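You operate a simulated robot arm through the tools that you are given. There is no shell and no other tool.

You are at the controls of a simulated two-armed robot. One attempt, no reset.

JOB
Take out the salt packet, shut its box, screw the press to firm.
Fine: Packet on the cork mat. Hold the box steady to open and shut it, and the press steady to screw it. Set down upright: salt packet.
Where things are to end (x, y in the base frame): salt packet within 60 mm of [580, -370].

It is judged by the outcome, as a careful person would: the job done as asked, and still so three seconds after it is handed in. It fails if anything else is knocked over, pushed out of place, dropped, spilled or broken.

ROBOT AND FRAMES
Two 7-joint arms with two-finger grippers on one trunk, on a base that moves. Base frame: it is fixed to the floor where the robot stands at the start and does not move with it; the origin is under the middle of the robot, x ahead of it, y to its left, z up. Readings come in mm, rad, newtons and seconds.
The left shoulder is at the start at [60, 123, 970], the right one opposite. With the tool pointing down near the work surface each hand reaches from about 360 to 800 mm from the robot's upright axis, wherever it stands, measured 20 degrees to its own side. Places, roughly: cork mat [600, -500, 900]; press screw [600, 300, 1000]; sliding cover [600, 0, 900]. Payload 1.47 kg a hand.
The TCP of each hand is the grasp point between the finger pads, 16 mm short of the fingertips. In the tool frame z runs along the fingers and y along their closing line. The gripper opens to 87 mm; its body begins 55 mm behind the TCP.
Orientation is that of the tool frame in the base frame, as a unit quaternion [w, x, y, z]. With the fingers straight down and closing along the base's y, the tool's x points along the base's -x, its y along +y and its z along -z.

CONTROLS
- The arms move only by the tool nudge_tool. It takes "left_deltas", "right_deltas" or both (then of equal length, played together; a hand with none holds still); each is one flat list of numbers, 7 for each row, row after row: the finger opening in mm, from 0 to 87, then the shift along the tool's x, y, z in units of 40 mm (1.0 is 40 mm), then the turn, a rotation vector about the tool's x, y, z in units of 6 degrees (1.0 is 6 degrees). In form: [grip, x, y, z, ax, ay, az, grip, x, y, z, ax, ay, az, ...]. A call has 1 to 20 rows; each row shifts and turns the commanded pose from where the row before left it, along the tool's axes as they then stand. A call with a number of a shift or a turn outside -1 to 1 is refused whole. Each row takes 0.2 s and may step no farther than 50 mm and 0.15 rad from the row before; otherwise, or with a gripper value out of range, the whole call is refused. Where a pose cannot be reached the arm comes as near as it can. A force on the tool above 90 N (or 10 N above the force at the start of the call, whichever is more), or a blocked arm, ends the call early, and 0.2 s more pass. Each finger travels about 153 mm/s and halts on what it meets, pressing with about 28 N; the grip force reading is that of the motor and also rises with nothing between the fingers. The clock runs only during rows and for 0.2 s after the last one: add rows that do not move to give the fingers time. It gives the time, the measured TCP pose, the force on the tool (base axes), the opening and the grip force at its end, in the units of the frame above (readings bear some noise), with the torque about the TCP (base axes, N m) and any sound that the robot's microphone picked up.
- Cameras (640 x 400 px; columns grow to the right, rows downward): "scene" is now at [93.3, 2.8, 1532.6]; the picture's right is [0.06, -1.00, 0.00], its down [-0.68, -0.04, -0.73] and it looks along [0.73, 0.04, -0.68] (base axes); focal length 279 px, centre (320, 200). "left" rides on the left gripper at [73, -12, -90] in its tool frame; the picture's right is [0.16, 0.99, 0.00], its down [-0.72, 0.12, -0.68] and it looks along [-0.67, 0.11, 0.73] (tool axes); focal length 247 px, centre (320, 200). "right" rides on the right gripper at [73, 12, -90] in its tool frame; the picture's right is [-0.16, 0.99, 0.00], its down [-0.72, -0.12, -0.68] and it looks along [-0.67, -0.11, 0.73] (tool axes); focal length 247 px, centre (320, 200). There is no depth. A picture from a camera that has moved, and an enlarged one, comes with that camera's place and axes in the base frame and with its lens.
- capture(camera): a new picture of that camera. The clock stands still meanwhile.
- move_column(by): moves the trunk up (or, below 0, down) by that many mm; the arms and the scene camera ride with it, the base frame stays. It gives what a move gives, with no picture.
- base_move(legs): drives the robot by 1 to 6 legs, each [ahead, left, turn to the left] in mm, mm and rad, along the robot's own axes; the way and the turn of a leg run together, so that a leg with both is an arc; at most 1500 mm and 3.142 rad a leg. The arms and the cameras ride along, it lands a little off, and it stops where it bumps. It gives what a move gives.
- head_to(pan, tilt): turns the head with the scene camera to pan (to the left, within 2.094 rad either way) and tilt (down, from -0.506 to 1.204), counted from straight ahead of the robot. It gives what a move gives.
- enlarge(camera, box): a new picture of the part [left, top, right, bottom] of that camera's present view, enlarged. The clock stands still meanwhile.
- hand_in(): hands the job in; it is judged then, once.

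Places have to be worked out from the pictures, the camera data and where the tool is seen. Open the grippers and draw the arms clear of the work before you hand the job in, unless the task says otherwise.

The tools are called after "Request:" as name(argument=value, ...) on one line, values as JSON. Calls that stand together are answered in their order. nudge_tool: Moves the arms, as the interface text tells. Its arguments: {"type":"object","properties":{"left_deltas":{"type":"array","items":{"type":"number"}},"right_deltas":{"type":"array","items":{"type":"number"}}},"required":[]} The other tools are called the same way: move_column (by) moves the trunk up or down; base_move (legs) drives the base; head_to (pan, tilt) turns the head that bears the scene camera; capture (camera) takes a picture; enlarge (camera, box) takes an enlarged picture of a part of a camera's view; hand_in () hands the job in.

At the start:

```text
time: 0.0
left_eef_pos: [553.6, 288.9, 1263.2]
left_tcp_rot: [0.0, 0.0, 1.0, 0.0]
left_wrist_force: [0.0, 0.4, -0.5]
left_ft_torque: [0.03, 0.0, 0.03]
left_grip_width: 87.2
left_finger_force: 0.1
right_eef_pos: [372.2, -128.3, 1271.3]
right_tcp_rot: [0.001, 0.001, 1.0, 0.0]
right_wrist_force: [-0.4, 0.4, -0.5]
right_ft_torque: [-0.02, -0.01, 0.02]
right_grip_width: 87.1
right_finger_force: 0.0
trunk travel left (down, up): [-125.0, 105.0]
robot x, y, heading: [0.7, -3.3, 0.003]
head pan, tilt (commanded): [0.058, 0.745]
```

scene: 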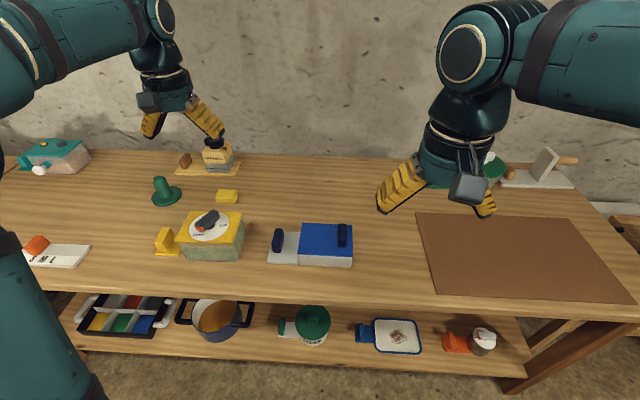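
right: 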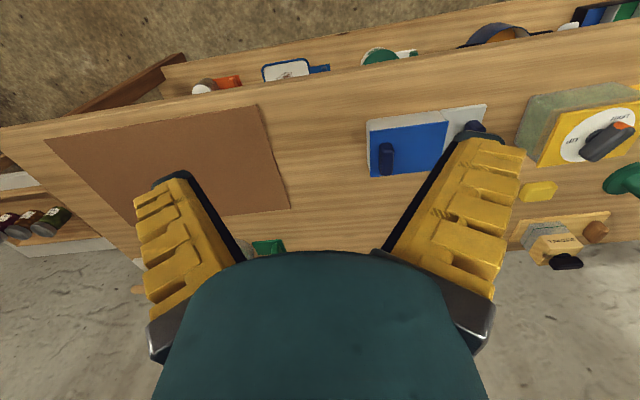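
left: 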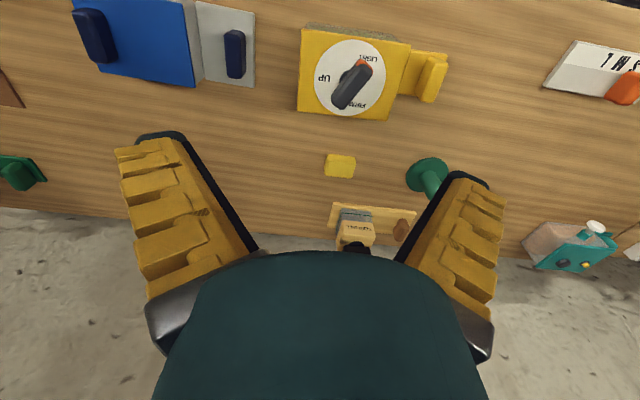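

I start by looking closely at the box and the press in the scene view.

Request:
enlarge(camera="scene", box=[250, 200, 370, 280])

Request:
enlarge(camera="scene", box=[140, 170, 260, 270])

Request:
enlarge(camera="left", box=[280, 10, 460, 130])

Request:
enlarge(camera="left", box=[60, 0, 280, 100])

Request:
enlarge(camera="right", box=[340, 80, 640, 200])

```text
5.00 times, centred on (310, 240) of scene
camera zoom: at [93.3, 2.8, 1532.6], right [0.06, -1.0, 0.0], down [-0.68, -0.04, -0.73], along [0.73, 0.04, -0.68], focal length 1396 px, centre (370, 0)
```

zoom: 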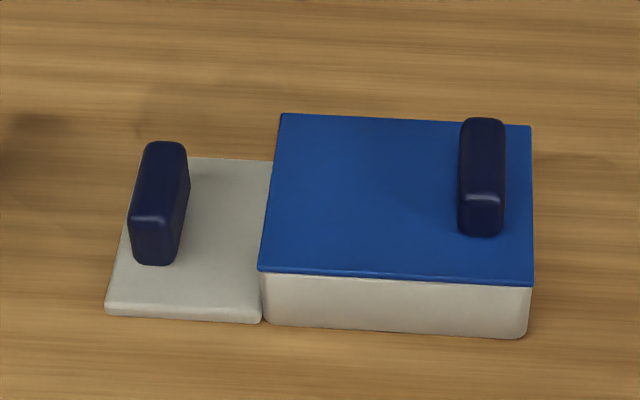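

```text
4.00 times, centred on (200, 220) of scene
camera zoom: at [93.3, 2.8, 1532.6], right [0.06, -1.0, 0.0], down [-0.68, -0.04, -0.73], along [0.73, 0.04, -0.68], focal length 1117 px, centre (800, 120)
```

zoom: 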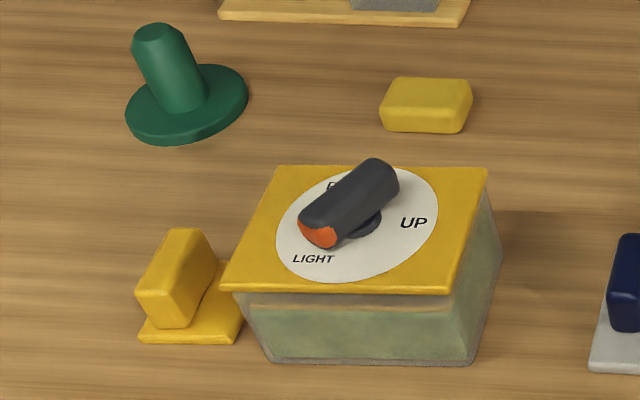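

```text
3.33 times, centred on (370, 70) of left
camera zoom: at [481.2, 277.1, 1352.0], right [-0.16, 0.99, 0.0], down [0.72, 0.12, 0.68], along [0.67, 0.11, -0.73], focal length 823 px, centre (153, 633)
```

zoom: 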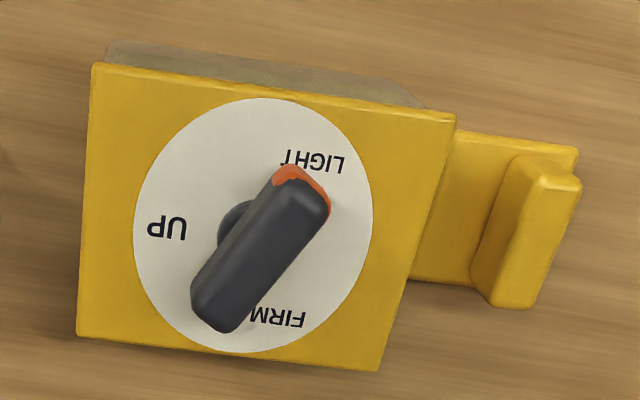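

```text
2.91 times, centred on (170, 50) of left
camera zoom: at [481.2, 277.1, 1352.0], right [-0.16, 0.99, 0.0], down [0.72, 0.12, 0.68], along [0.67, 0.11, -0.73], focal length 718 px, centre (756, 636)
```

zoom: 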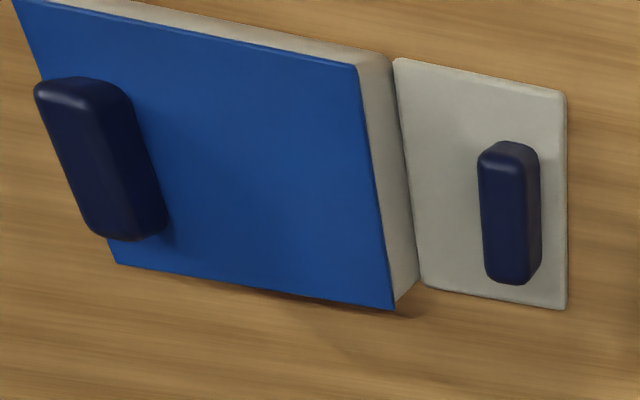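

```text
2.13 times, centred on (490, 140) of right
camera zoom: at [298.4, -117.8, 1362.1], right [0.16, 0.99, 0.0], down [0.72, -0.12, 0.68], along [0.67, -0.11, -0.73], focal length 527 px, centre (-43, 328)
```

zoom: 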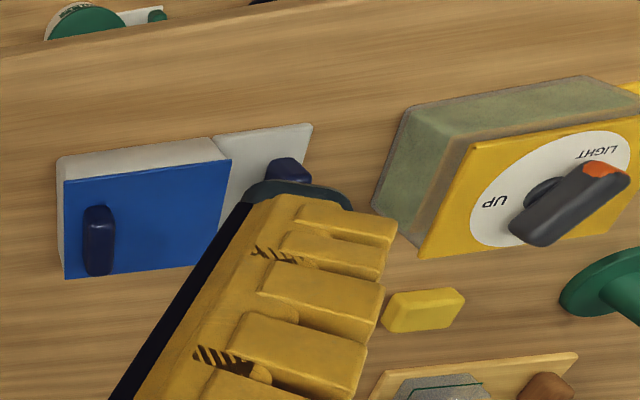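

The box lies along y: its cover spans about x 543–657, y −58…91 with the top at z≈916. The cover grip is near (600,−28) and the holding-plate grip near (600,156). I bring both hands to hover above these grips, staying high first.

Request:
nudge_tool(left_deltas=[60, -0.29, -0.83, 0, 0, 0, 0, 60, -0.29, -0.83, 0, 0, 0, 0, 60, -0.29, -0.83, 0, 0, 0, 0, 60, -0.29, -0.83, 0, 0, 0, 0, 60, 0, 0, 0.8, 0, 0, 0, 60, 0, 0, 0.8, 0, 0, 0, 60, 0, 0, 0.8, 0, 0, 0, 60, 0, 0, 0.8, 0, 0, 0, 60, 0, 0, 0.8, 0, 0, 0, 60, 0, 0, 0.8, 0, 0, 0, 60, 0, 0, 0, 0, 0, 0, 60, 0, 0, 0, 0, 0, 0, 60, 0, 0, 0, 0, 0, 0, 60, 0, 0, 0, 0, 0, 0], right_deltas=[60, -0.71, 0.31, 0, 0, 0, 0, 60, -0.71, 0.31, 0, 0, 0, 0, 60, -0.71, 0.31, 0, 0, 0, 0, 60, -0.71, 0.31, 0, 0, 0, 0, 60, -0.71, 0.31, 0, 0, 0, 0, 60, -0.71, 0.31, 0, 0, 0, 0, 60, -0.71, 0.31, 0, 0, 0, 0, 60, -0.71, 0.31, 0, 0, 0, 0, 60, 0, 0, 0.8, 0, 0, 0, 60, 0, 0, 0.8, 0, 0, 0, 60, 0, 0, 0.8, 0, 0, 0, 60, 0, 0, 0.8, 0, 0, 0, 60, 0, 0, 0.8, 0, 0, 0, 60, 0, 0, 0, 0, 0, 0])

```text
time: 3.0
left_eef_pos: [600.3, 154.9, 1070.1]
left_tcp_rot: [-0.001, 0.0, 1.0, 0.0]
left_wrist_force: [0.4, 0.2, 0.5]
left_ft_torque: [-0.02, -0.02, 0.0]
left_grip_width: 64.6
left_finger_force: 3.8
right_eef_pos: [598.8, -29.0, 1110.3]
right_tcp_rot: [0.0, 0.0, 1.0, 0.0]
right_wrist_force: [0.1, 0.3, 0.0]
right_ft_torque: [-0.01, -0.03, -0.03]
right_grip_width: 64.7
right_finger_force: 3.2
trunk travel left (down, up): [-125.0, 105.0]
robot x, y, heading: [-1.7, -1.0, 0.003]
head pan, tilt (commanded): [0.058, 0.745]
```

Both hands hover at the planned places. I look through all three cameras to check alignment with the grips.

Request:
capture(camera="scene")

Request:
capture(camera="left")

Request:
capture(camera="right")

```text
taken
camera scene: at [93.2, 2.8, 1532.7], right [0.06, -1.0, 0.0], down [-0.68, -0.04, -0.73], along [0.73, 0.04, -0.68], focal length 279 px, centre (320, 200)
```

scene: 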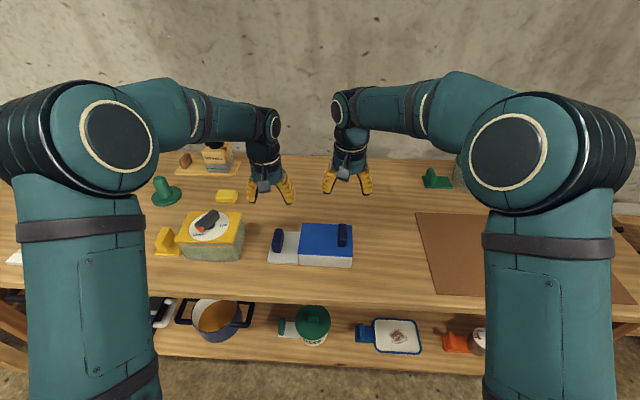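

```text
taken
camera left: at [527.5, 144.3, 1160.1], right [-0.16, 0.99, 0.0], down [0.72, 0.12, 0.68], along [0.67, 0.11, -0.73], focal length 247 px, centre (320, 200)
```

left: 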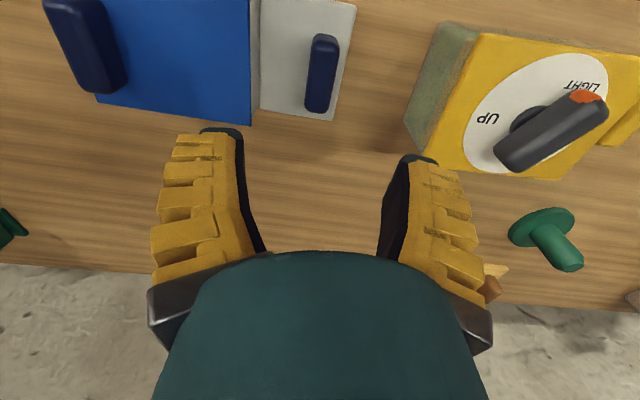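

```text
taken
camera right: at [526.2, -18.2, 1201.0], right [0.16, 0.99, 0.0], down [0.72, -0.12, 0.68], along [0.67, -0.11, -0.73], focal length 247 px, centre (320, 200)
```

right: 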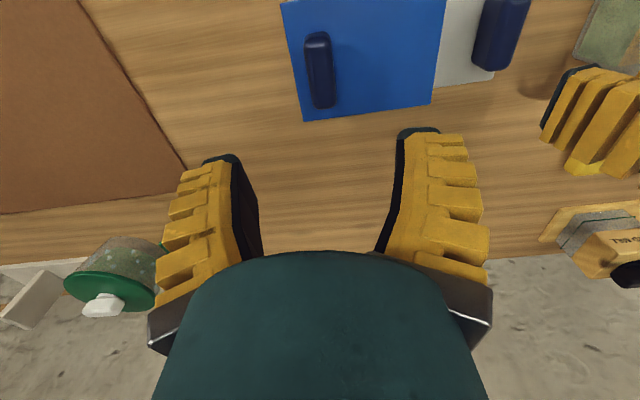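

I zoom into each hand's view of its grip to fix the lateral alignment.

Request:
enlarge(camera="left", box=[220, 0, 400, 130])

Request:
enlarge(camera="right", box=[240, 0, 540, 140])

Request:
enlarge(camera="scene", box=[140, 190, 260, 270])

Request:
enlarge(camera="left", box=[400, 0, 640, 190])

```text
3.08 times, centred on (310, 65) of left
camera zoom: at [527.5, 144.3, 1160.1], right [-0.16, 0.99, 0.0], down [0.72, 0.12, 0.68], along [0.67, 0.11, -0.73], focal length 760 px, centre (351, 615)
```

zoom: 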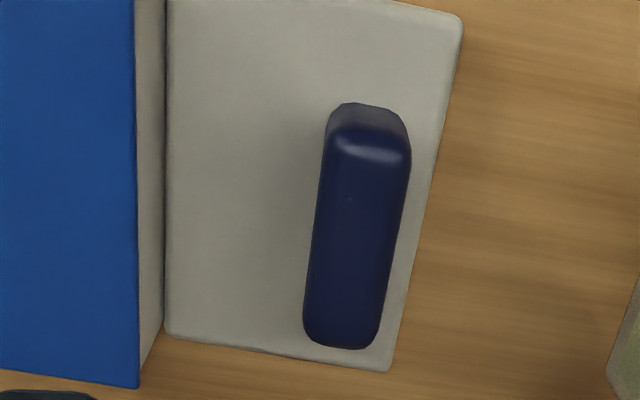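

```text
2.13 times, centred on (390, 70) of right
camera zoom: at [526.2, -18.2, 1201.0], right [0.16, 0.99, 0.0], down [0.72, -0.12, 0.68], along [0.67, -0.11, -0.73], focal length 527 px, centre (171, 477)
```

zoom: 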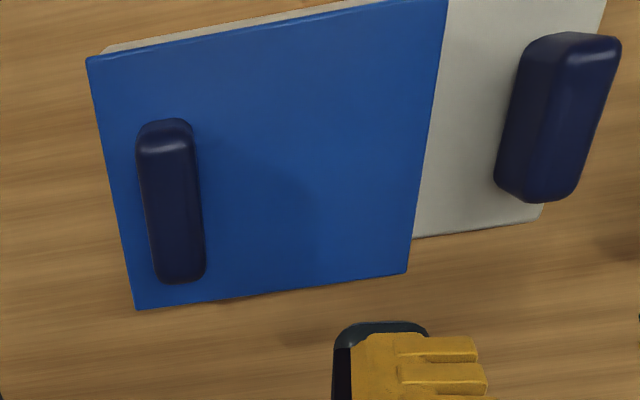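

```text
5.00 times, centred on (200, 230) of scene
camera zoom: at [93.2, 2.8, 1532.7], right [0.06, -1.0, 0.0], down [-0.68, -0.04, -0.73], along [0.73, 0.04, -0.68], focal length 1396 px, centre (920, 50)
```

zoom: 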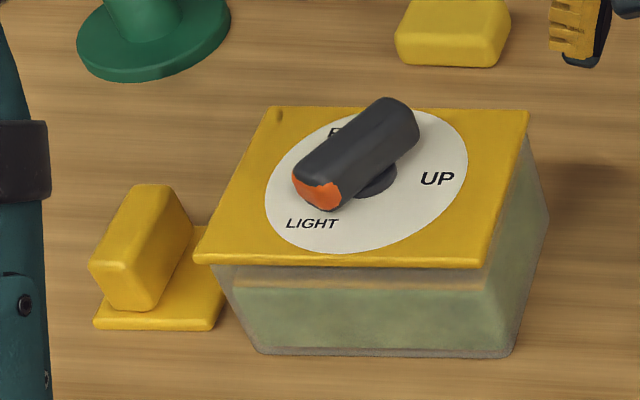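

```text
2.11 times, centred on (520, 95) of left
camera zoom: at [527.5, 144.3, 1160.1], right [-0.16, 0.99, 0.0], down [0.72, 0.12, 0.68], along [0.67, 0.11, -0.73], focal length 520 px, centre (-101, 421)
```

zoom: 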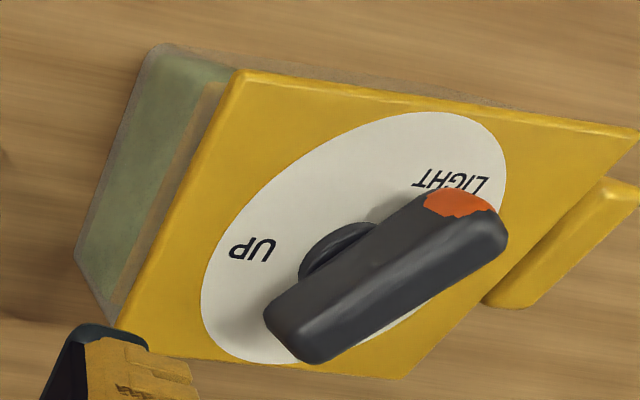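

The plate grip measures about (602,157.5) with z 870–918, and the cover grip about (600,−29) with z 916–953. Both hands are lined up, so I descend around the grips with moderate openings.

Request:
nudge_tool(left_deltas=[46, 0, 0.06, 0, 0, 0, 0, 46, 0, 0, 0.6, 0, 0, 0, 46, 0, 0, 0.6, 0, 0, 0, 46, 0, 0, 0.6, 0, 0, 0, 46, 0, 0, 0.6, 0, 0, 0, 46, 0, 0, 0.6, 0, 0, 0, 46, 0, 0, 0.6, 0, 0, 0, 46, 0, 0, 0.5, 0, 0, 0, 46, 0, 0, 0.2, 0, 0, 0, 46, 0, 0, 0, 0, 0, 0, 46, 0, 0, 0, 0, 0, 0], right_deltas=[46, 0, 0, 0, 0, 0, 0, 46, 0, 0, 0.6, 0, 0, 0, 46, 0, 0, 0.6, 0, 0, 0, 46, 0, 0, 0.6, 0, 0, 0, 46, 0, 0, 0.6, 0, 0, 0, 46, 0, 0, 0.6, 0, 0, 0, 46, 0, 0, 0.6, 0, 0, 0, 46, 0, 0, 0.5, 0, 0, 0, 46, 0, 0, 0.2, 0, 0, 0, 46, 0, 0, 0, 0, 0, 0, 46, 0, 0, 0, 0, 0, 0])

```text
time: 5.4
left_eef_pos: [600.3, 157.9, 899.0]
left_tcp_rot: [0.0, 0.0, 1.0, -0.001]
left_wrist_force: [-0.5, -0.2, 0.6]
left_ft_torque: [0.0, -0.02, 0.03]
left_grip_width: 51.5
left_finger_force: 3.7
right_eef_pos: [598.3, -29.8, 938.7]
right_tcp_rot: [0.0, 0.0, 1.0, 0.0]
right_wrist_force: [-0.5, -0.4, 0.5]
right_ft_torque: [0.0, -0.04, 0.0]
right_grip_width: 51.2
right_finger_force: 4.0
trunk travel left (down, up): [-125.0, 105.0]
robot x, y, heading: [-1.4, 1.1, -0.003]
head pan, tilt (commanded): [0.058, 0.745]
```

No contact so far. I check both wrist views before closing on the grips.

Request:
capture(camera="left")

Request:
capture(camera="right")

Request:
enlarge(camera="scene", box=[220, 170, 400, 280])

```text
taken
camera left: at [527.5, 146.6, 987.8], right [-0.16, 0.99, 0.0], down [0.72, 0.12, 0.68], along [0.67, 0.11, -0.73], focal length 247 px, centre (320, 200)
```

left: 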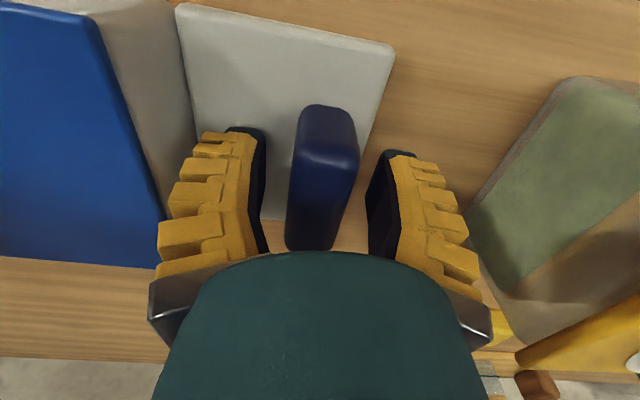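

```text
taken
camera right: at [525.8, -18.3, 1029.9], right [0.16, 0.99, 0.0], down [0.72, -0.12, 0.68], along [0.67, -0.11, -0.73], focal length 247 px, centre (320, 200)
```

right: 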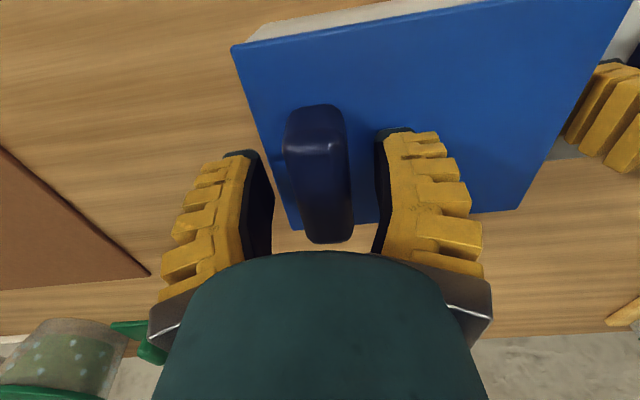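

```text
3.56 times, centred on (310, 225) of scene
camera zoom: at [93.4, 2.8, 1532.6], right [0.06, -1.0, 0.0], down [-0.68, -0.04, -0.73], along [0.73, 0.04, -0.68], focal length 993 px, centre (356, 111)
```

zoom: 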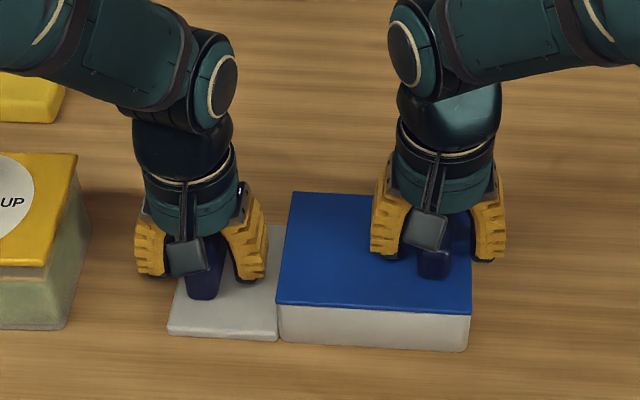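

Both pairs of fingers straddle the grips without touching anything else. I close both hands.

Request:
nudge_tool(left_deltas=[5, 0, 0, 0, 0, 0, 0, 5, 0, 0, 0, 0, 0, 0, 5, 0, 0, 0, 0, 0, 0, 5, 0, 0, 0, 0, 0, 0], right_deltas=[5, 0, 0, 0, 0, 0, 0, 5, 0, 0, 0, 0, 0, 0, 5, 0, 0, 0, 0, 0, 0, 5, 0, 0, 0, 0, 0, 0])

```text
time: 6.4
left_eef_pos: [599.5, 157.9, 899.9]
left_tcp_rot: [0.001, 0.0, 1.0, 0.001]
left_wrist_force: [1.5, 0.1, 10.9]
left_ft_torque: [-0.01, 0.02, -0.19]
left_grip_width: 19.7
left_finger_force: 27.8
right_eef_pos: [598.8, -28.9, 939.7]
right_tcp_rot: [0.001, 0.0, 1.0, 0.0]
right_wrist_force: [4.1, 0.5, 9.0]
right_ft_torque: [-0.02, -0.05, -0.2]
right_grip_width: 18.7
right_finger_force: 27.9
trunk travel left (down, up): [-125.0, 105.0]
robot x, y, heading: [1.5, -1.6, -0.002]
head pan, tilt (commanded): [0.058, 0.745]
```

Both grips are held (20 and 19 mm wide). I pull the cover toward −y in small steps while the left hand holds still, watching the forces.

Request:
nudge_tool(left_deltas=[5, 0, 0, 0, 0, 0, 0, 5, 0, 0, 0, 0, 0, 0, 5, 0, 0, 0, 0, 0, 0, 5, 0, 0, 0, 0, 0, 0], right_deltas=[5, 0, -0.15, 0, 0, 0, 0, 5, 0, -0.2, 0, 0, 0, 0, 5, 0, -0.2, 0, 0, 0, 0, 5, 0, 0, 0, 0, 0, 0])

```text
time: 7.4
left_eef_pos: [599.8, 158.0, 899.5]
left_tcp_rot: [0.001, 0.0, 1.0, 0.001]
left_wrist_force: [4.5, 0.3, 12.3]
left_ft_torque: [0.01, -0.22, -0.18]
left_grip_width: 20.2
left_finger_force: 28.0
right_eef_pos: [598.0, -51.9, 939.6]
right_tcp_rot: [0.001, 0.0, 1.0, 0.0]
right_wrist_force: [6.2, 0.1, 13.8]
right_ft_torque: [0.02, -0.15, -0.15]
right_grip_width: 20.8
right_finger_force: 27.9
trunk travel left (down, up): [-125.0, 105.0]
robot x, y, heading: [2.0, -1.6, 0.001]
head pan, tilt (commanded): [0.058, 0.745]
```

The right hand moved 23 mm with little load. I check whether the cover slid and the box stayed put.

Request:
capture(camera="right")

Request:
enlarge(camera="scene", box=[220, 170, 400, 280])

```text
taken
camera right: at [525.3, -41.0, 1030.4], right [0.16, 0.99, 0.0], down [0.72, -0.12, 0.68], along [0.67, -0.11, -0.73], focal length 247 px, centre (320, 200)
```

right: 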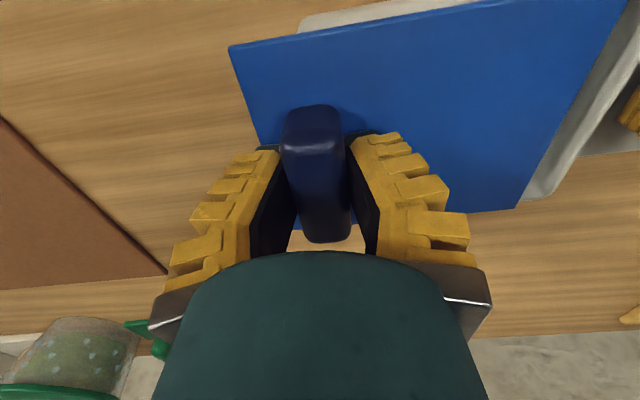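

```text
3.56 times, centred on (310, 225) of scene
camera zoom: at [92.3, 2.7, 1532.8], right [0.06, -1.0, 0.0], down [-0.68, -0.04, -0.74], along [0.73, 0.04, -0.68], focal length 993 px, centre (356, 111)
```

zoom: 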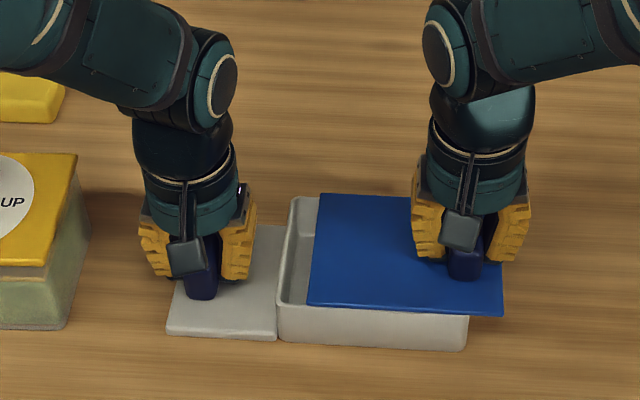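

The cover slides toward −y and the box stays. I continue pulling gently another 60 mm.

Request:
nudge_tool(left_deltas=[5, 0, 0, 0, 0, 0, 0, 5, 0, 0, 0, 0, 0, 0, 5, 0, 0, 0, 0, 0, 0, 5, 0, 0, 0, 0, 0, 0, 5, 0, 0, 0, 0, 0, 0, 5, 0, 0, 0, 0, 0, 0, 5, 0, 0, 0, 0, 0, 0], right_deltas=[5, 0, -0.25, 0, 0, 0, 0, 5, 0, -0.25, 0, 0, 0, 0, 5, 0, -0.25, 0, 0, 0, 0, 5, 0, -0.25, 0, 0, 0, 0, 5, 0, -0.25, 0, 0, 0, 0, 5, 0, -0.25, 0, 0, 0, 0, 5, 0, 0, 0, 0, 0, 0])

Request:
enlarge(camera="scene", box=[220, 170, 400, 280])

Request:
capture(camera="right")

Request:
capture(camera="left")

```text
time: 9.0
left_eef_pos: [599.1, 157.2, 899.0]
left_tcp_rot: [0.001, 0.0, 1.0, 0.0]
left_wrist_force: [3.3, -1.0, 11.2]
left_ft_torque: [0.0, -0.05, -0.18]
left_grip_width: 20.5
left_finger_force: 28.4
right_eef_pos: [599.1, -113.1, 940.6]
right_tcp_rot: [0.001, 0.0, 1.0, 0.0]
right_wrist_force: [2.7, -0.5, 11.7]
right_ft_torque: [0.0, -0.01, -0.15]
right_grip_width: 20.4
right_finger_force: 28.3
trunk travel left (down, up): [-125.0, 105.0]
robot x, y, heading: [-1.2, 1.8, -0.001]
head pan, tilt (commanded): [0.058, 0.745]
```

```text
3.56 times, centred on (310, 225) of scene
camera zoom: at [92.0, 2.6, 1532.8], right [0.06, -1.0, 0.0], down [-0.68, -0.04, -0.74], along [0.73, 0.04, -0.68], focal length 993 px, centre (356, 111)
```

zoom: 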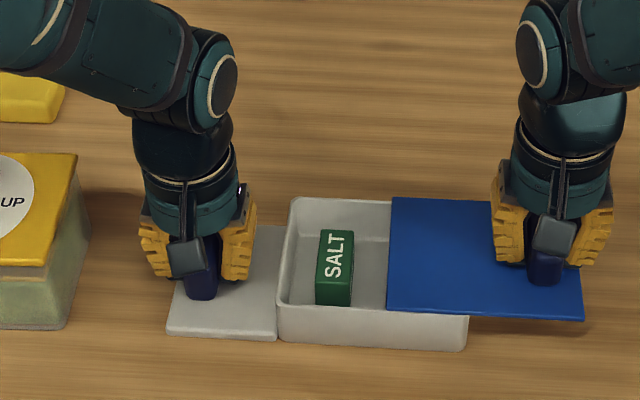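

```text
taken
camera right: at [524.5, -101.5, 1030.4], right [0.16, 0.99, 0.0], down [0.72, -0.12, 0.68], along [0.67, -0.11, -0.73], focal length 247 px, centre (320, 200)
```

right: 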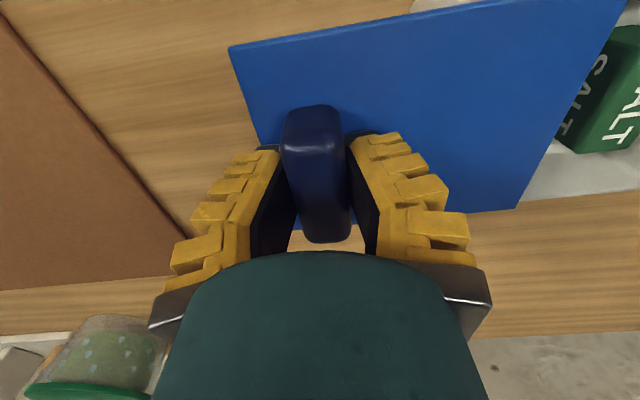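

```text
taken
camera left: at [526.7, 146.4, 988.5], right [-0.16, 0.99, 0.0], down [0.72, 0.12, 0.68], along [0.67, 0.11, -0.73], focal length 247 px, centre (320, 200)
```

left: 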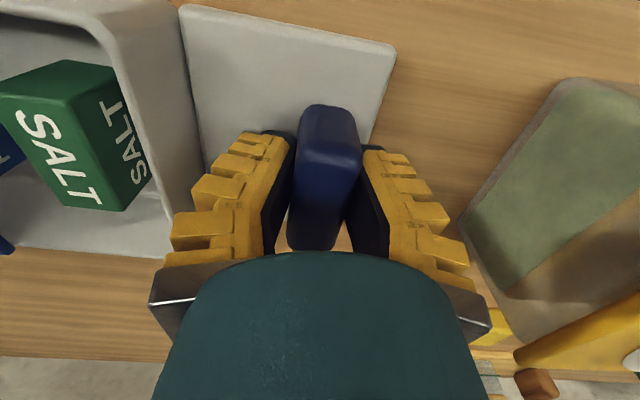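

The salt packet is visible standing in the open part of the box. I zoom in to size and locate it and to see how much further the cover must go.

Request:
enlarge(camera="left", box=[0, 0, 220, 260])

Request:
enlarge(camera="scene", box=[290, 215, 350, 275])

Request:
enlarge(camera="right", box=[500, 0, 640, 220])

```text
1.54 times, centred on (110, 130) of left
camera zoom: at [526.7, 146.4, 988.5], right [-0.16, 0.99, 0.0], down [0.72, 0.12, 0.68], along [0.67, 0.11, -0.73], focal length 380 px, centre (643, 308)
```

zoom: 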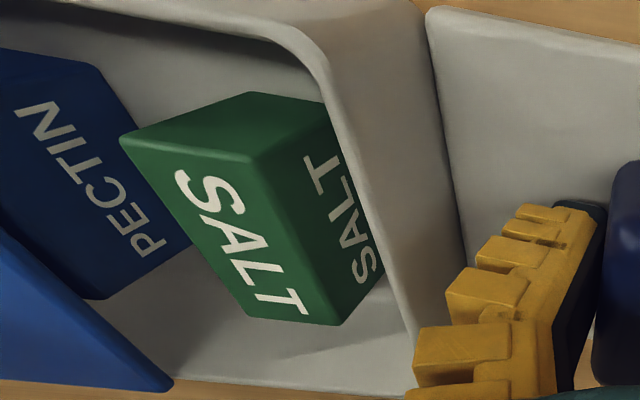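

```text
6.67 times, centred on (320, 245) of scene
camera zoom: at [92.0, 2.6, 1532.8], right [0.06, -1.0, 0.0], down [-0.68, -0.04, -0.74], along [0.73, 0.04, -0.68], focal length 1862 px, centre (320, -100)
```

zoom: 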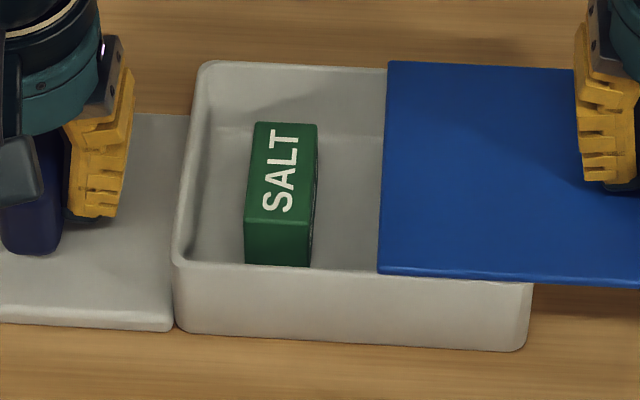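

```text
1.82 times, centred on (570, 110) of right
camera zoom: at [524.5, -101.5, 1030.4], right [0.16, 0.99, 0.0], down [0.72, -0.12, 0.68], along [0.67, -0.11, -0.73], focal length 449 px, centre (-134, 364)
```

zoom: 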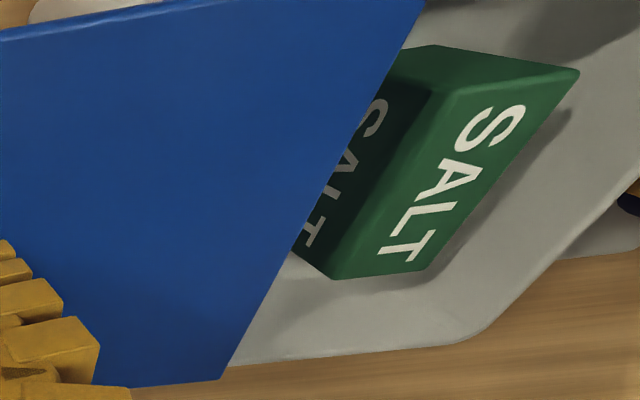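

The salt packet is about 54×27 mm, 40 tall, centred near (603,50) with its top at z≈900; a PECTIN packet sits under the cover and must stay. I check finger thickness in the scene view before deciding how much further to open.

Request:
enlarge(camera="scene", box=[345, 200, 405, 255])

Request:
enlarge(camera="right", box=[180, 90, 480, 270])

```text
7.27 times, centred on (375, 228) of scene
camera zoom: at [92.0, 2.6, 1532.8], right [0.06, -1.0, 0.0], down [-0.68, -0.04, -0.74], along [0.73, 0.04, -0.68], focal length 2031 px, centre (-80, 0)
```

zoom: 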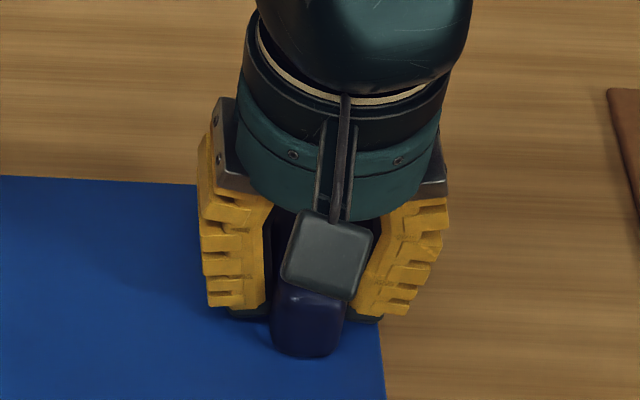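

```text
2.13 times, centred on (330, 180) of right
camera zoom: at [524.5, -101.5, 1030.4], right [0.16, 0.99, 0.0], down [0.72, -0.12, 0.68], along [0.67, -0.11, -0.73], focal length 527 px, centre (299, 243)
```

zoom: 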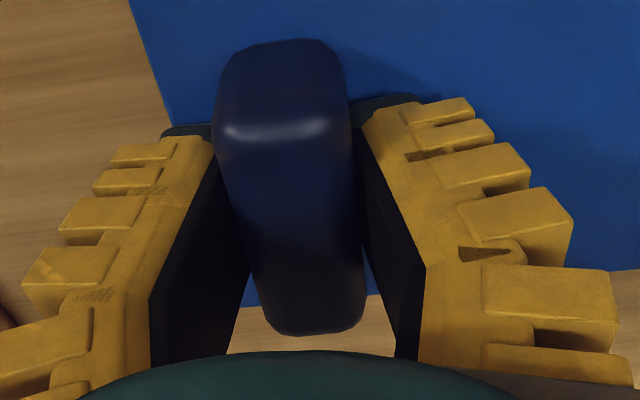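

Fingers look about 26 mm thick, so I want more room. I pull the cover further in small steps, watching for the end stop.

Request:
nudge_tool(left_deltas=[5, 0, 0, 0, 0, 0, 0, 5, 0, 0, 0, 0, 0, 0, 5, 0, 0, 0, 0, 0, 0, 5, 0, 0, 0, 0, 0, 0, 5, 0, 0, 0, 0, 0, 0], right_deltas=[5, 0, -0.1, 0, 0, 0, 0, 5, 0, -0.1, 0, 0, 0, 0, 5, 0, -0.1, 0, 0, 0, 0, 5, 0, -0.1, 0, 0, 0, 0, 5, 0, 0, 0, 0, 0, 0])

```text
time: 10.2
left_eef_pos: [599.4, 157.6, 898.9]
left_tcp_rot: [0.001, 0.0, 1.0, 0.0]
left_wrist_force: [2.3, -1.6, 10.8]
left_ft_torque: [-0.03, -0.03, -0.15]
left_grip_width: 19.8
left_finger_force: 28.3
right_eef_pos: [596.8, -129.3, 939.2]
right_tcp_rot: [0.0, 0.0, 1.0, -0.001]
right_wrist_force: [-0.2, 1.2, 9.9]
right_ft_torque: [0.04, 0.03, -0.09]
right_grip_width: 19.0
right_finger_force: 27.7
trunk travel left (down, up): [-125.0, 105.0]
robot x, y, heading: [-2.9, 7.1, 0.0]
head pan, tilt (commanded): [0.058, 0.745]
```

Now 100 mm open with no rise in force. I pull a little more, in smaller steps, and look.

Request:
nudge_tool(left_deltas=[5, 0, 0, 0, 0, 0, 0, 5, 0, 0, 0, 0, 0, 0, 5, 0, 0, 0, 0, 0, 0], right_deltas=[5, 0, -0.1, 0, 0, 0, 0, 5, 0, -0.1, 0, 0, 0, 0, 5, 0, 0, 0, 0, 0, 0])

Request:
enlarge(camera="scene", box=[250, 190, 410, 280])

Request:
capture(camera="right")

```text
time: 11.0
left_eef_pos: [599.2, 158.2, 898.7]
left_tcp_rot: [0.001, 0.001, 1.0, 0.0]
left_wrist_force: [0.2, -2.3, 9.0]
left_ft_torque: [-0.06, -0.06, -0.11]
left_grip_width: 19.7
left_finger_force: 27.9
right_eef_pos: [597.1, -136.8, 939.2]
right_tcp_rot: [0.0, 0.001, 1.0, 0.0]
right_wrist_force: [-3.3, 0.1, 8.7]
right_ft_torque: [0.02, 0.1, -0.08]
right_grip_width: 19.1
right_finger_force: 28.3
trunk travel left (down, up): [-125.0, 105.0]
robot x, y, heading: [0.7, -4.8, 0.001]
head pan, tilt (commanded): [0.058, 0.745]
```

```text
4.00 times, centred on (330, 235) of scene
camera zoom: at [91.5, 2.5, 1532.8], right [0.06, -1.0, 0.0], down [-0.68, -0.04, -0.74], along [0.73, 0.04, -0.68], focal length 1117 px, centre (280, 60)
```

zoom: 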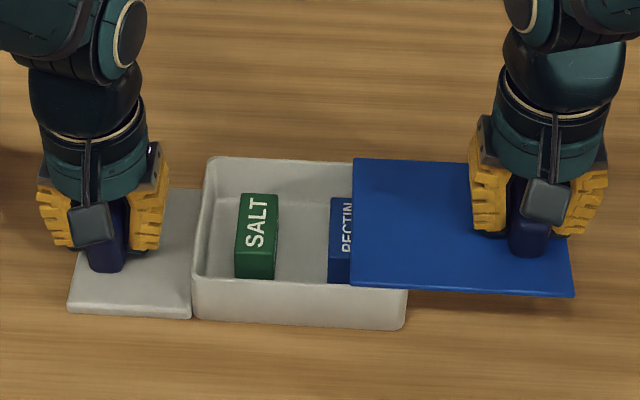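

```text
taken
camera right: at [524.5, -125.6, 1030.6], right [0.16, 0.99, 0.0], down [0.72, -0.12, 0.68], along [0.67, -0.11, -0.73], focal length 247 px, centre (320, 200)
```

right: 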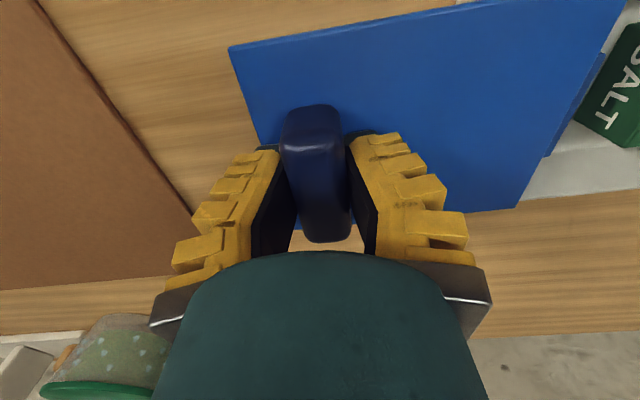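

The cover is now open about 108 mm; PECTIN's edge is at y≈−2, so the room around the salt packet is good on that side. I ease the right grip open a few mm to check that the cover stays put by itself.

Request:
nudge_tool(right_deltas=[22, 0, 0, 0, 0, 0, 0, 26, 0, 0, 0, 0, 0, 0, 26, 0, 0, 0, 0, 0, 0, 26, 0, 0, 0, 0, 0, 0])

Request:
capture(camera="right")

Request:
enlarge(camera="scene", box=[250, 190, 410, 280])

```text
time: 12.0
left_eef_pos: [599.0, 157.3, 899.3]
left_tcp_rot: [0.0, 0.0, 1.0, -0.001]
left_wrist_force: [-5.2, -0.7, 10.8]
left_ft_torque: [-0.01, 0.2, -0.13]
left_grip_width: 20.3
left_finger_force: 28.0
right_eef_pos: [598.4, -135.2, 938.9]
right_tcp_rot: [0.001, -0.001, 1.0, 0.0]
right_wrist_force: [-0.1, 0.1, 0.2]
right_ft_torque: [0.0, -0.04, -0.03]
right_grip_width: 32.2
right_finger_force: 4.3
trunk travel left (down, up): [-125.0, 105.0]
robot x, y, heading: [3.3, 5.7, -0.001]
head pan, tilt (commanded): [0.058, 0.745]
```

```text
taken
camera right: at [524.9, -124.9, 1030.5], right [0.16, 0.99, 0.0], down [0.72, -0.12, 0.68], along [0.67, -0.11, -0.73], focal length 247 px, centre (320, 200)
```

right: 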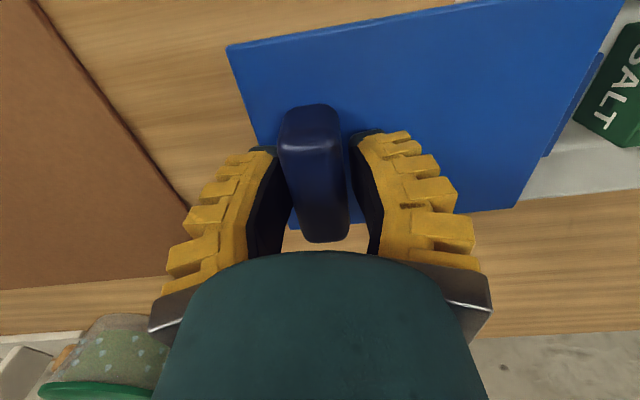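

```text
4.00 times, centred on (330, 235) of scene
camera zoom: at [92.0, 2.5, 1532.7], right [0.06, -1.0, 0.0], down [-0.68, -0.04, -0.74], along [0.73, 0.04, -0.68], focal length 1117 px, centre (280, 60)
```

zoom: 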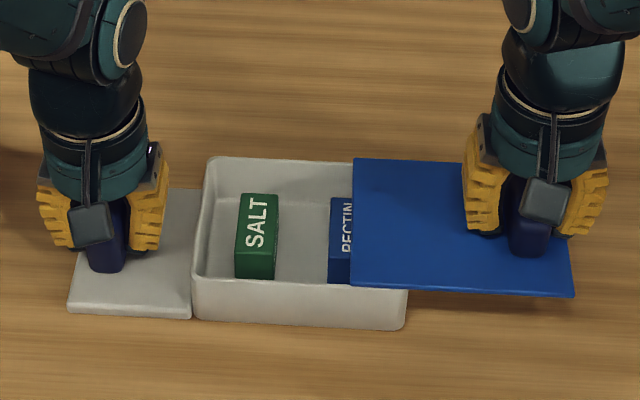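

The cover stays where it is when released. I open both hands, lift them, and move the left hand back out of the way to the left while the right goes up above the cover.

Request:
nudge_tool(left_deltas=[30, 0, 0, 0, 0, 0, 0, 42, 0, 0, 0, 0, 0, 0, 42, 0, 0, 0, 0, 0, 0, 42, 0, 0, -0.5, 0, 0, 0, 42, 0, 0, -0.8, 0, 0, 0, 42, 0, 0, -0.8, 0, 0, 0, 42, 0, 0, -0.8, 0, 0, 0, 42, 0, 0, -0.8, 0, 0, 0, 42, 0, 0, -0.8, 0, 0, 0, 42, 0, 0, -0.8, 0, 0, 0, 42, 0, 0.8, 0, 0, 0, 0, 42, 0, 0.8, 0, 0, 0, 0, 42, 0, 0.8, 0, 0, 0, 0, 42, 0, 0, 0, 0, 0, 0], right_deltas=[46, 0, 0, 0, 0, 0, 0, 46, 0, 0, 0, 0, 0, 0, 46, 0, 0, 0, 0, 0, 0, 46, 0, 0, -0.5, 0, 0, 0, 46, 0, 0, -0.8, 0, 0, 0, 46, 0, 0, -0.8, 0, 0, 0, 46, 0, 0, -0.8, 0, 0, 0, 46, 0, 0, 0, 0, 0, 0, 46, 0, 0, 0, 0, 0, 0, 46, 0, 0, 0, 0, 0, 0, 46, 0, 0, 0, 0, 0, 0, 46, 0, 0, 0, 0, 0, 0, 46, 0, 0, 0, 0, 0, 0, 46, 0, 0, 0, 0, 0, 0])

```text
time: 15.0
left_eef_pos: [599.5, 254.9, 1110.8]
left_tcp_rot: [0.0, -0.001, 1.0, 0.0]
left_wrist_force: [0.3, 0.1, -0.4]
left_ft_torque: [-0.01, 0.03, 0.02]
left_grip_width: 47.8
left_finger_force: 3.8
right_eef_pos: [599.6, -135.4, 1054.5]
right_tcp_rot: [0.001, 0.0, 1.0, 0.0]
right_wrist_force: [0.3, -0.2, -0.2]
right_ft_torque: [-0.04, 0.01, 0.0]
right_grip_width: 51.4
right_finger_force: 4.1
trunk travel left (down, up): [-125.0, 105.0]
robot x, y, heading: [1.1, -1.2, -0.0]
head pan, tilt (commanded): [0.058, 0.745]
```

Both hands are clear. I move the right hand over the salt packet, at about (603,50), staying high.

Request:
nudge_tool(right_deltas=[46, 0, 0.8, 0, 0, 0, 0, 46, 0, 0.8, 0, 0, 0, 0, 46, 0, 0.8, 0, 0, 0, 0, 46, 0, 0.8, 0, 0, 0, 0, 46, 0, 0.8, 0, 0, 0, 0, 46, -0.08, 0.63, 0, 0, 0, 0, 46, 0, 0, 0, 0, 0, 0])

Request:
capture(camera="right")

Request:
enlarge(camera="right", box=[200, 0, 440, 160])

Request:
capture(camera="scene")

```text
time: 16.6
left_eef_pos: [600.5, 253.8, 1110.7]
left_tcp_rot: [0.0, 0.0, 1.0, 0.0]
left_wrist_force: [0.4, 0.0, 0.7]
left_ft_torque: [-0.02, 0.0, -0.01]
left_grip_width: 47.5
left_finger_force: 3.6
right_eef_pos: [601.8, 50.3, 1054.6]
right_tcp_rot: [0.0, 0.0, 1.0, 0.0]
right_wrist_force: [0.8, -0.3, -0.2]
right_ft_torque: [0.04, 0.02, 0.02]
right_grip_width: 51.4
right_finger_force: 3.8
trunk travel left (down, up): [-125.0, 105.0]
robot x, y, heading: [-0.7, 0.9, -0.001]
head pan, tilt (commanded): [0.058, 0.745]
```

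```text
taken
camera right: at [528.8, 60.9, 1145.4], right [0.16, 0.99, 0.0], down [0.72, -0.12, 0.68], along [0.67, -0.11, -0.73], focal length 247 px, centre (320, 200)
```

right: 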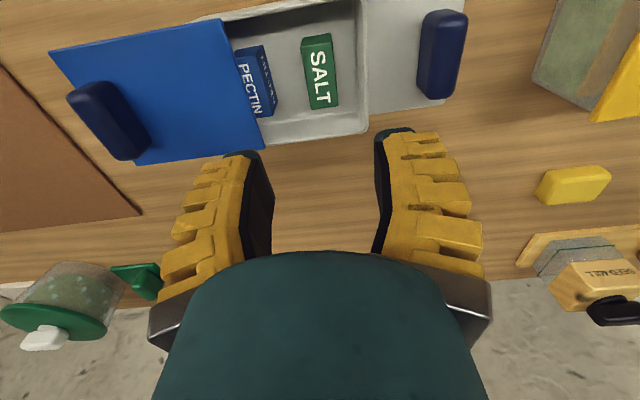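

```text
2.50 times, centred on (320, 80) of right
camera zoom: at [528.8, 60.9, 1145.4], right [0.16, 0.99, 0.0], down [0.72, -0.12, 0.68], along [0.67, -0.11, -0.73], focal length 617 px, centre (320, 500)
```

zoom: 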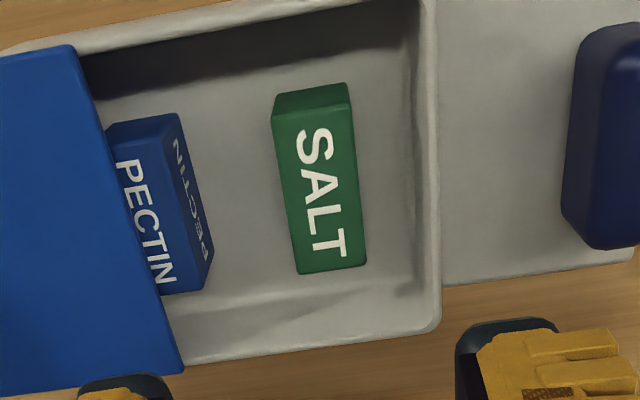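

```text
taken
camera scene: at [93.1, 2.4, 1532.7], right [0.06, -1.0, 0.0], down [-0.68, -0.04, -0.73], along [0.73, 0.04, -0.68], focal length 279 px, centre (320, 200)
```

scene: 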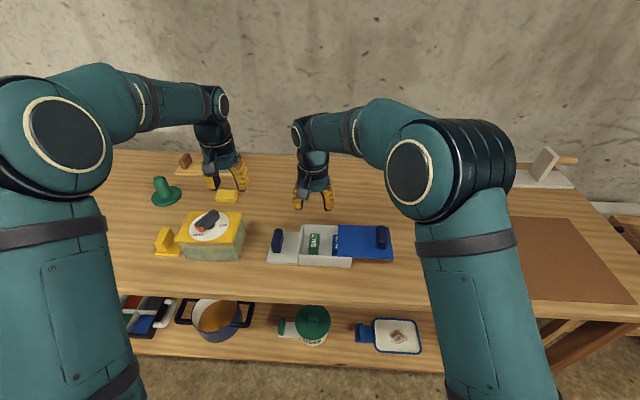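

The view confirms salt at x 573–627, y 36–63.5, with 22.5 mm to the box's left inner wall and about 38 mm to PECTIN. I need an exact finger thickness, so I zoom on the right hand in the scene view.

Request:
enlarge(camera="scene", box=[280, 165, 345, 215])

Request:
enlarge(camera="right", box=[340, 110, 500, 280])

Request:
capture(camera="left")

```text
8.00 times, centred on (312, 190) of scene
camera zoom: at [93.1, 2.4, 1532.7], right [0.06, -1.0, 0.0], down [-0.68, -0.04, -0.73], along [0.73, 0.04, -0.68], focal length 2234 px, centre (380, 280)
```

zoom: 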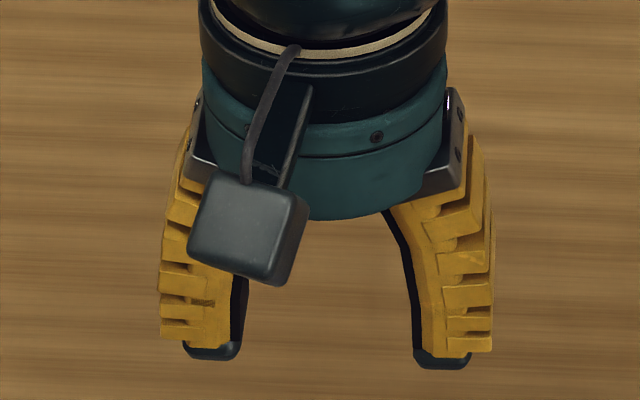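

```text
2.35 times, centred on (420, 195) of right
camera zoom: at [528.8, 60.9, 1145.4], right [0.16, 0.99, 0.0], down [0.72, -0.12, 0.68], along [0.67, -0.11, -0.73], focal length 581 px, centre (85, 212)
```

zoom: 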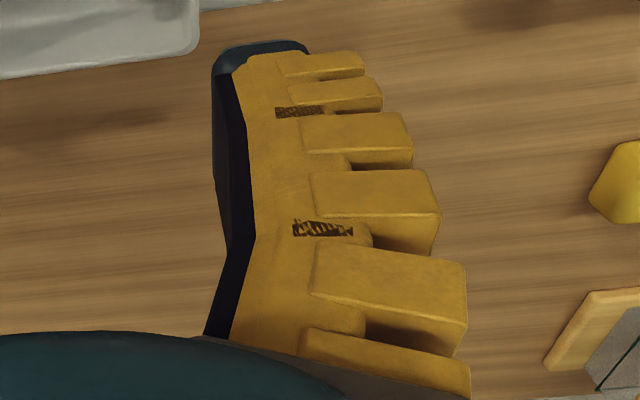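

```text
taken
camera left: at [527.3, 242.8, 1199.6], right [-0.16, 0.99, 0.0], down [0.72, 0.12, 0.68], along [0.67, 0.11, -0.73], focal length 247 px, centre (320, 200)
```

left: 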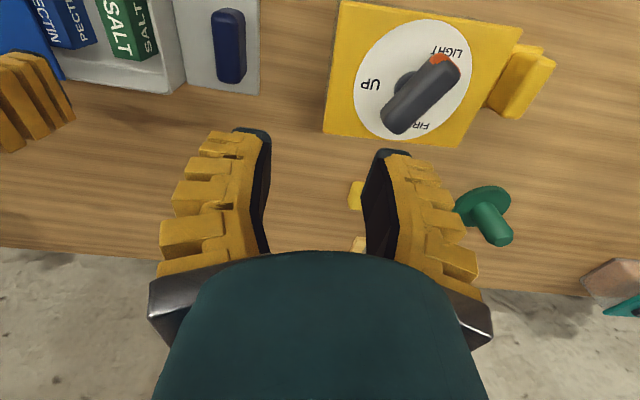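

The fingers are 19 mm thick at the cap and 25 mm at the lugs, so the 22.5 mm gap is a little too small while the other side has spare room. I'll first slide the salt packet about 7 mm toward −y by pressing lightly on its top with closed fingertips, so I lower the closed fingers to just above it.

Request:
nudge_tool(right_deltas=[20, 0, 0, 0.5, 0, 0, 0, 0, 0, 0, 0.5, 0, 0, 0, 0, 0, 0, 0.5, 0, 0, 0, 0, 0, 0, 0.5, 0, 0, 0, 0, 0, 0, 0.5, 0, 0, 0, 0, 0, 0, 0.5, 0, 0, 0, 0, 0, 0, 0.2, 0, 0, 0, 0, 0, 0, 0, 0, 0, 0])

Request:
capture(camera="right")

Request:
enlarge(camera="scene", box=[260, 180, 400, 280])

```text
time: 18.4
left_eef_pos: [599.6, 254.3, 1110.2]
left_tcp_rot: [0.0, 0.0, 1.0, 0.0]
left_wrist_force: [0.4, 0.0, -0.1]
left_ft_torque: [0.01, 0.02, 0.01]
left_grip_width: 47.5
left_finger_force: 4.1
right_eef_pos: [601.9, 48.3, 926.9]
right_tcp_rot: [0.0, -0.001, 1.0, 0.0]
right_wrist_force: [0.8, -0.3, -0.2]
right_ft_torque: [0.01, -0.02, 0.01]
right_grip_width: 0.0
right_finger_force: 28.0
trunk travel left (down, up): [-125.0, 105.0]
robot x, y, heading: [-0.5, -3.0, -0.0]
head pan, tilt (commanded): [0.058, 0.745]
```

```text
taken
camera right: at [529.5, 60.5, 1017.6], right [0.16, 0.99, 0.0], down [0.72, -0.12, 0.68], along [0.67, -0.11, -0.73], focal length 247 px, centre (320, 200)
```

right: 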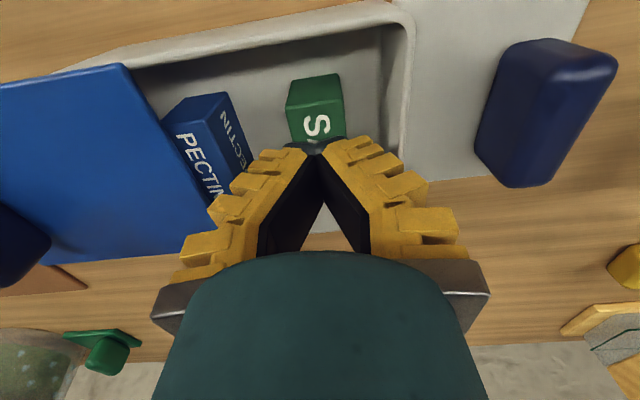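

```text
4.00 times, centred on (330, 230) of scene
camera zoom: at [93.3, 2.8, 1532.7], right [0.06, -1.0, 0.0], down [-0.68, -0.04, -0.73], along [0.73, 0.04, -0.68], focal length 1117 px, centre (280, 80)
```

zoom: 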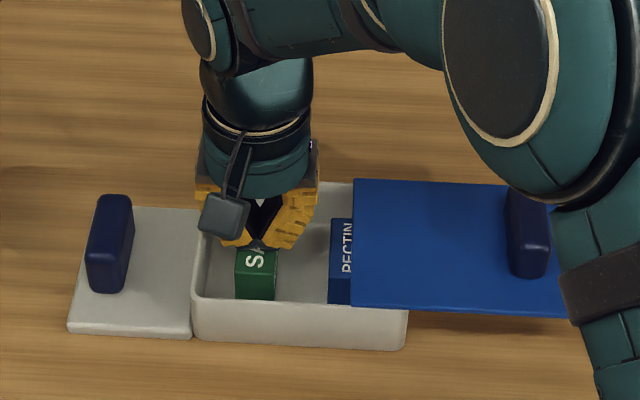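

The closed tips are about 10 mm above the packet's top. I lower slowly until a light contact force shows.

Request:
nudge_tool(right_deltas=[0, 0, 0.02, 0.08, 0, 0, 0, 0, 0, 0.02, 0.08, 0, 0, 0, 0, 0, 0, 0.05, 0, 0, 0, 0, 0, 0, 0, 0, 0, 0])

```text
time: 19.4
left_eef_pos: [599.6, 254.5, 1110.6]
left_tcp_rot: [0.0, 0.0, 1.0, 0.0]
left_wrist_force: [0.4, 0.2, 0.7]
left_ft_torque: [-0.02, -0.01, -0.01]
left_grip_width: 47.7
left_finger_force: 3.8
right_eef_pos: [603.4, 50.2, 919.3]
right_tcp_rot: [0.0, 0.0, 1.0, 0.0]
right_wrist_force: [-0.5, -0.1, 0.0]
right_ft_torque: [0.0, -0.01, 0.02]
right_grip_width: 0.4
right_finger_force: 28.4
trunk travel left (down, up): [-125.0, 105.0]
robot x, y, heading: [-0.5, -0.3, 0.0]
head pan, tilt (commanded): [0.058, 0.745]
```

No contact yet at z 919. I lower further in 1–2 mm steps.

Request:
nudge_tool(right_deltas=[0, 0, 0, 0.04, 0, 0, 0, 0, 0, 0, 0.03, 0, 0, 0, 0, 0, 0, 0, 0, 0, 0])

```text
time: 20.2
left_eef_pos: [599.6, 254.7, 1111.2]
left_tcp_rot: [0.0, -0.001, 1.0, 0.0]
left_wrist_force: [0.0, -0.5, -0.7]
left_ft_torque: [0.01, -0.01, -0.02]
left_grip_width: 47.9
left_finger_force: 4.0
right_eef_pos: [601.9, 52.0, 918.4]
right_tcp_rot: [0.002, 0.0, 1.0, 0.002]
right_wrist_force: [1.1, -1.0, 13.8]
right_ft_torque: [0.02, 0.03, 0.03]
right_grip_width: 6.1
right_finger_force: 28.2
trunk travel left (down, up): [-125.0, 105.0]
robot x, y, heading: [-0.3, 0.9, -0.004]
head pan, tilt (commanded): [0.058, 0.745]
```

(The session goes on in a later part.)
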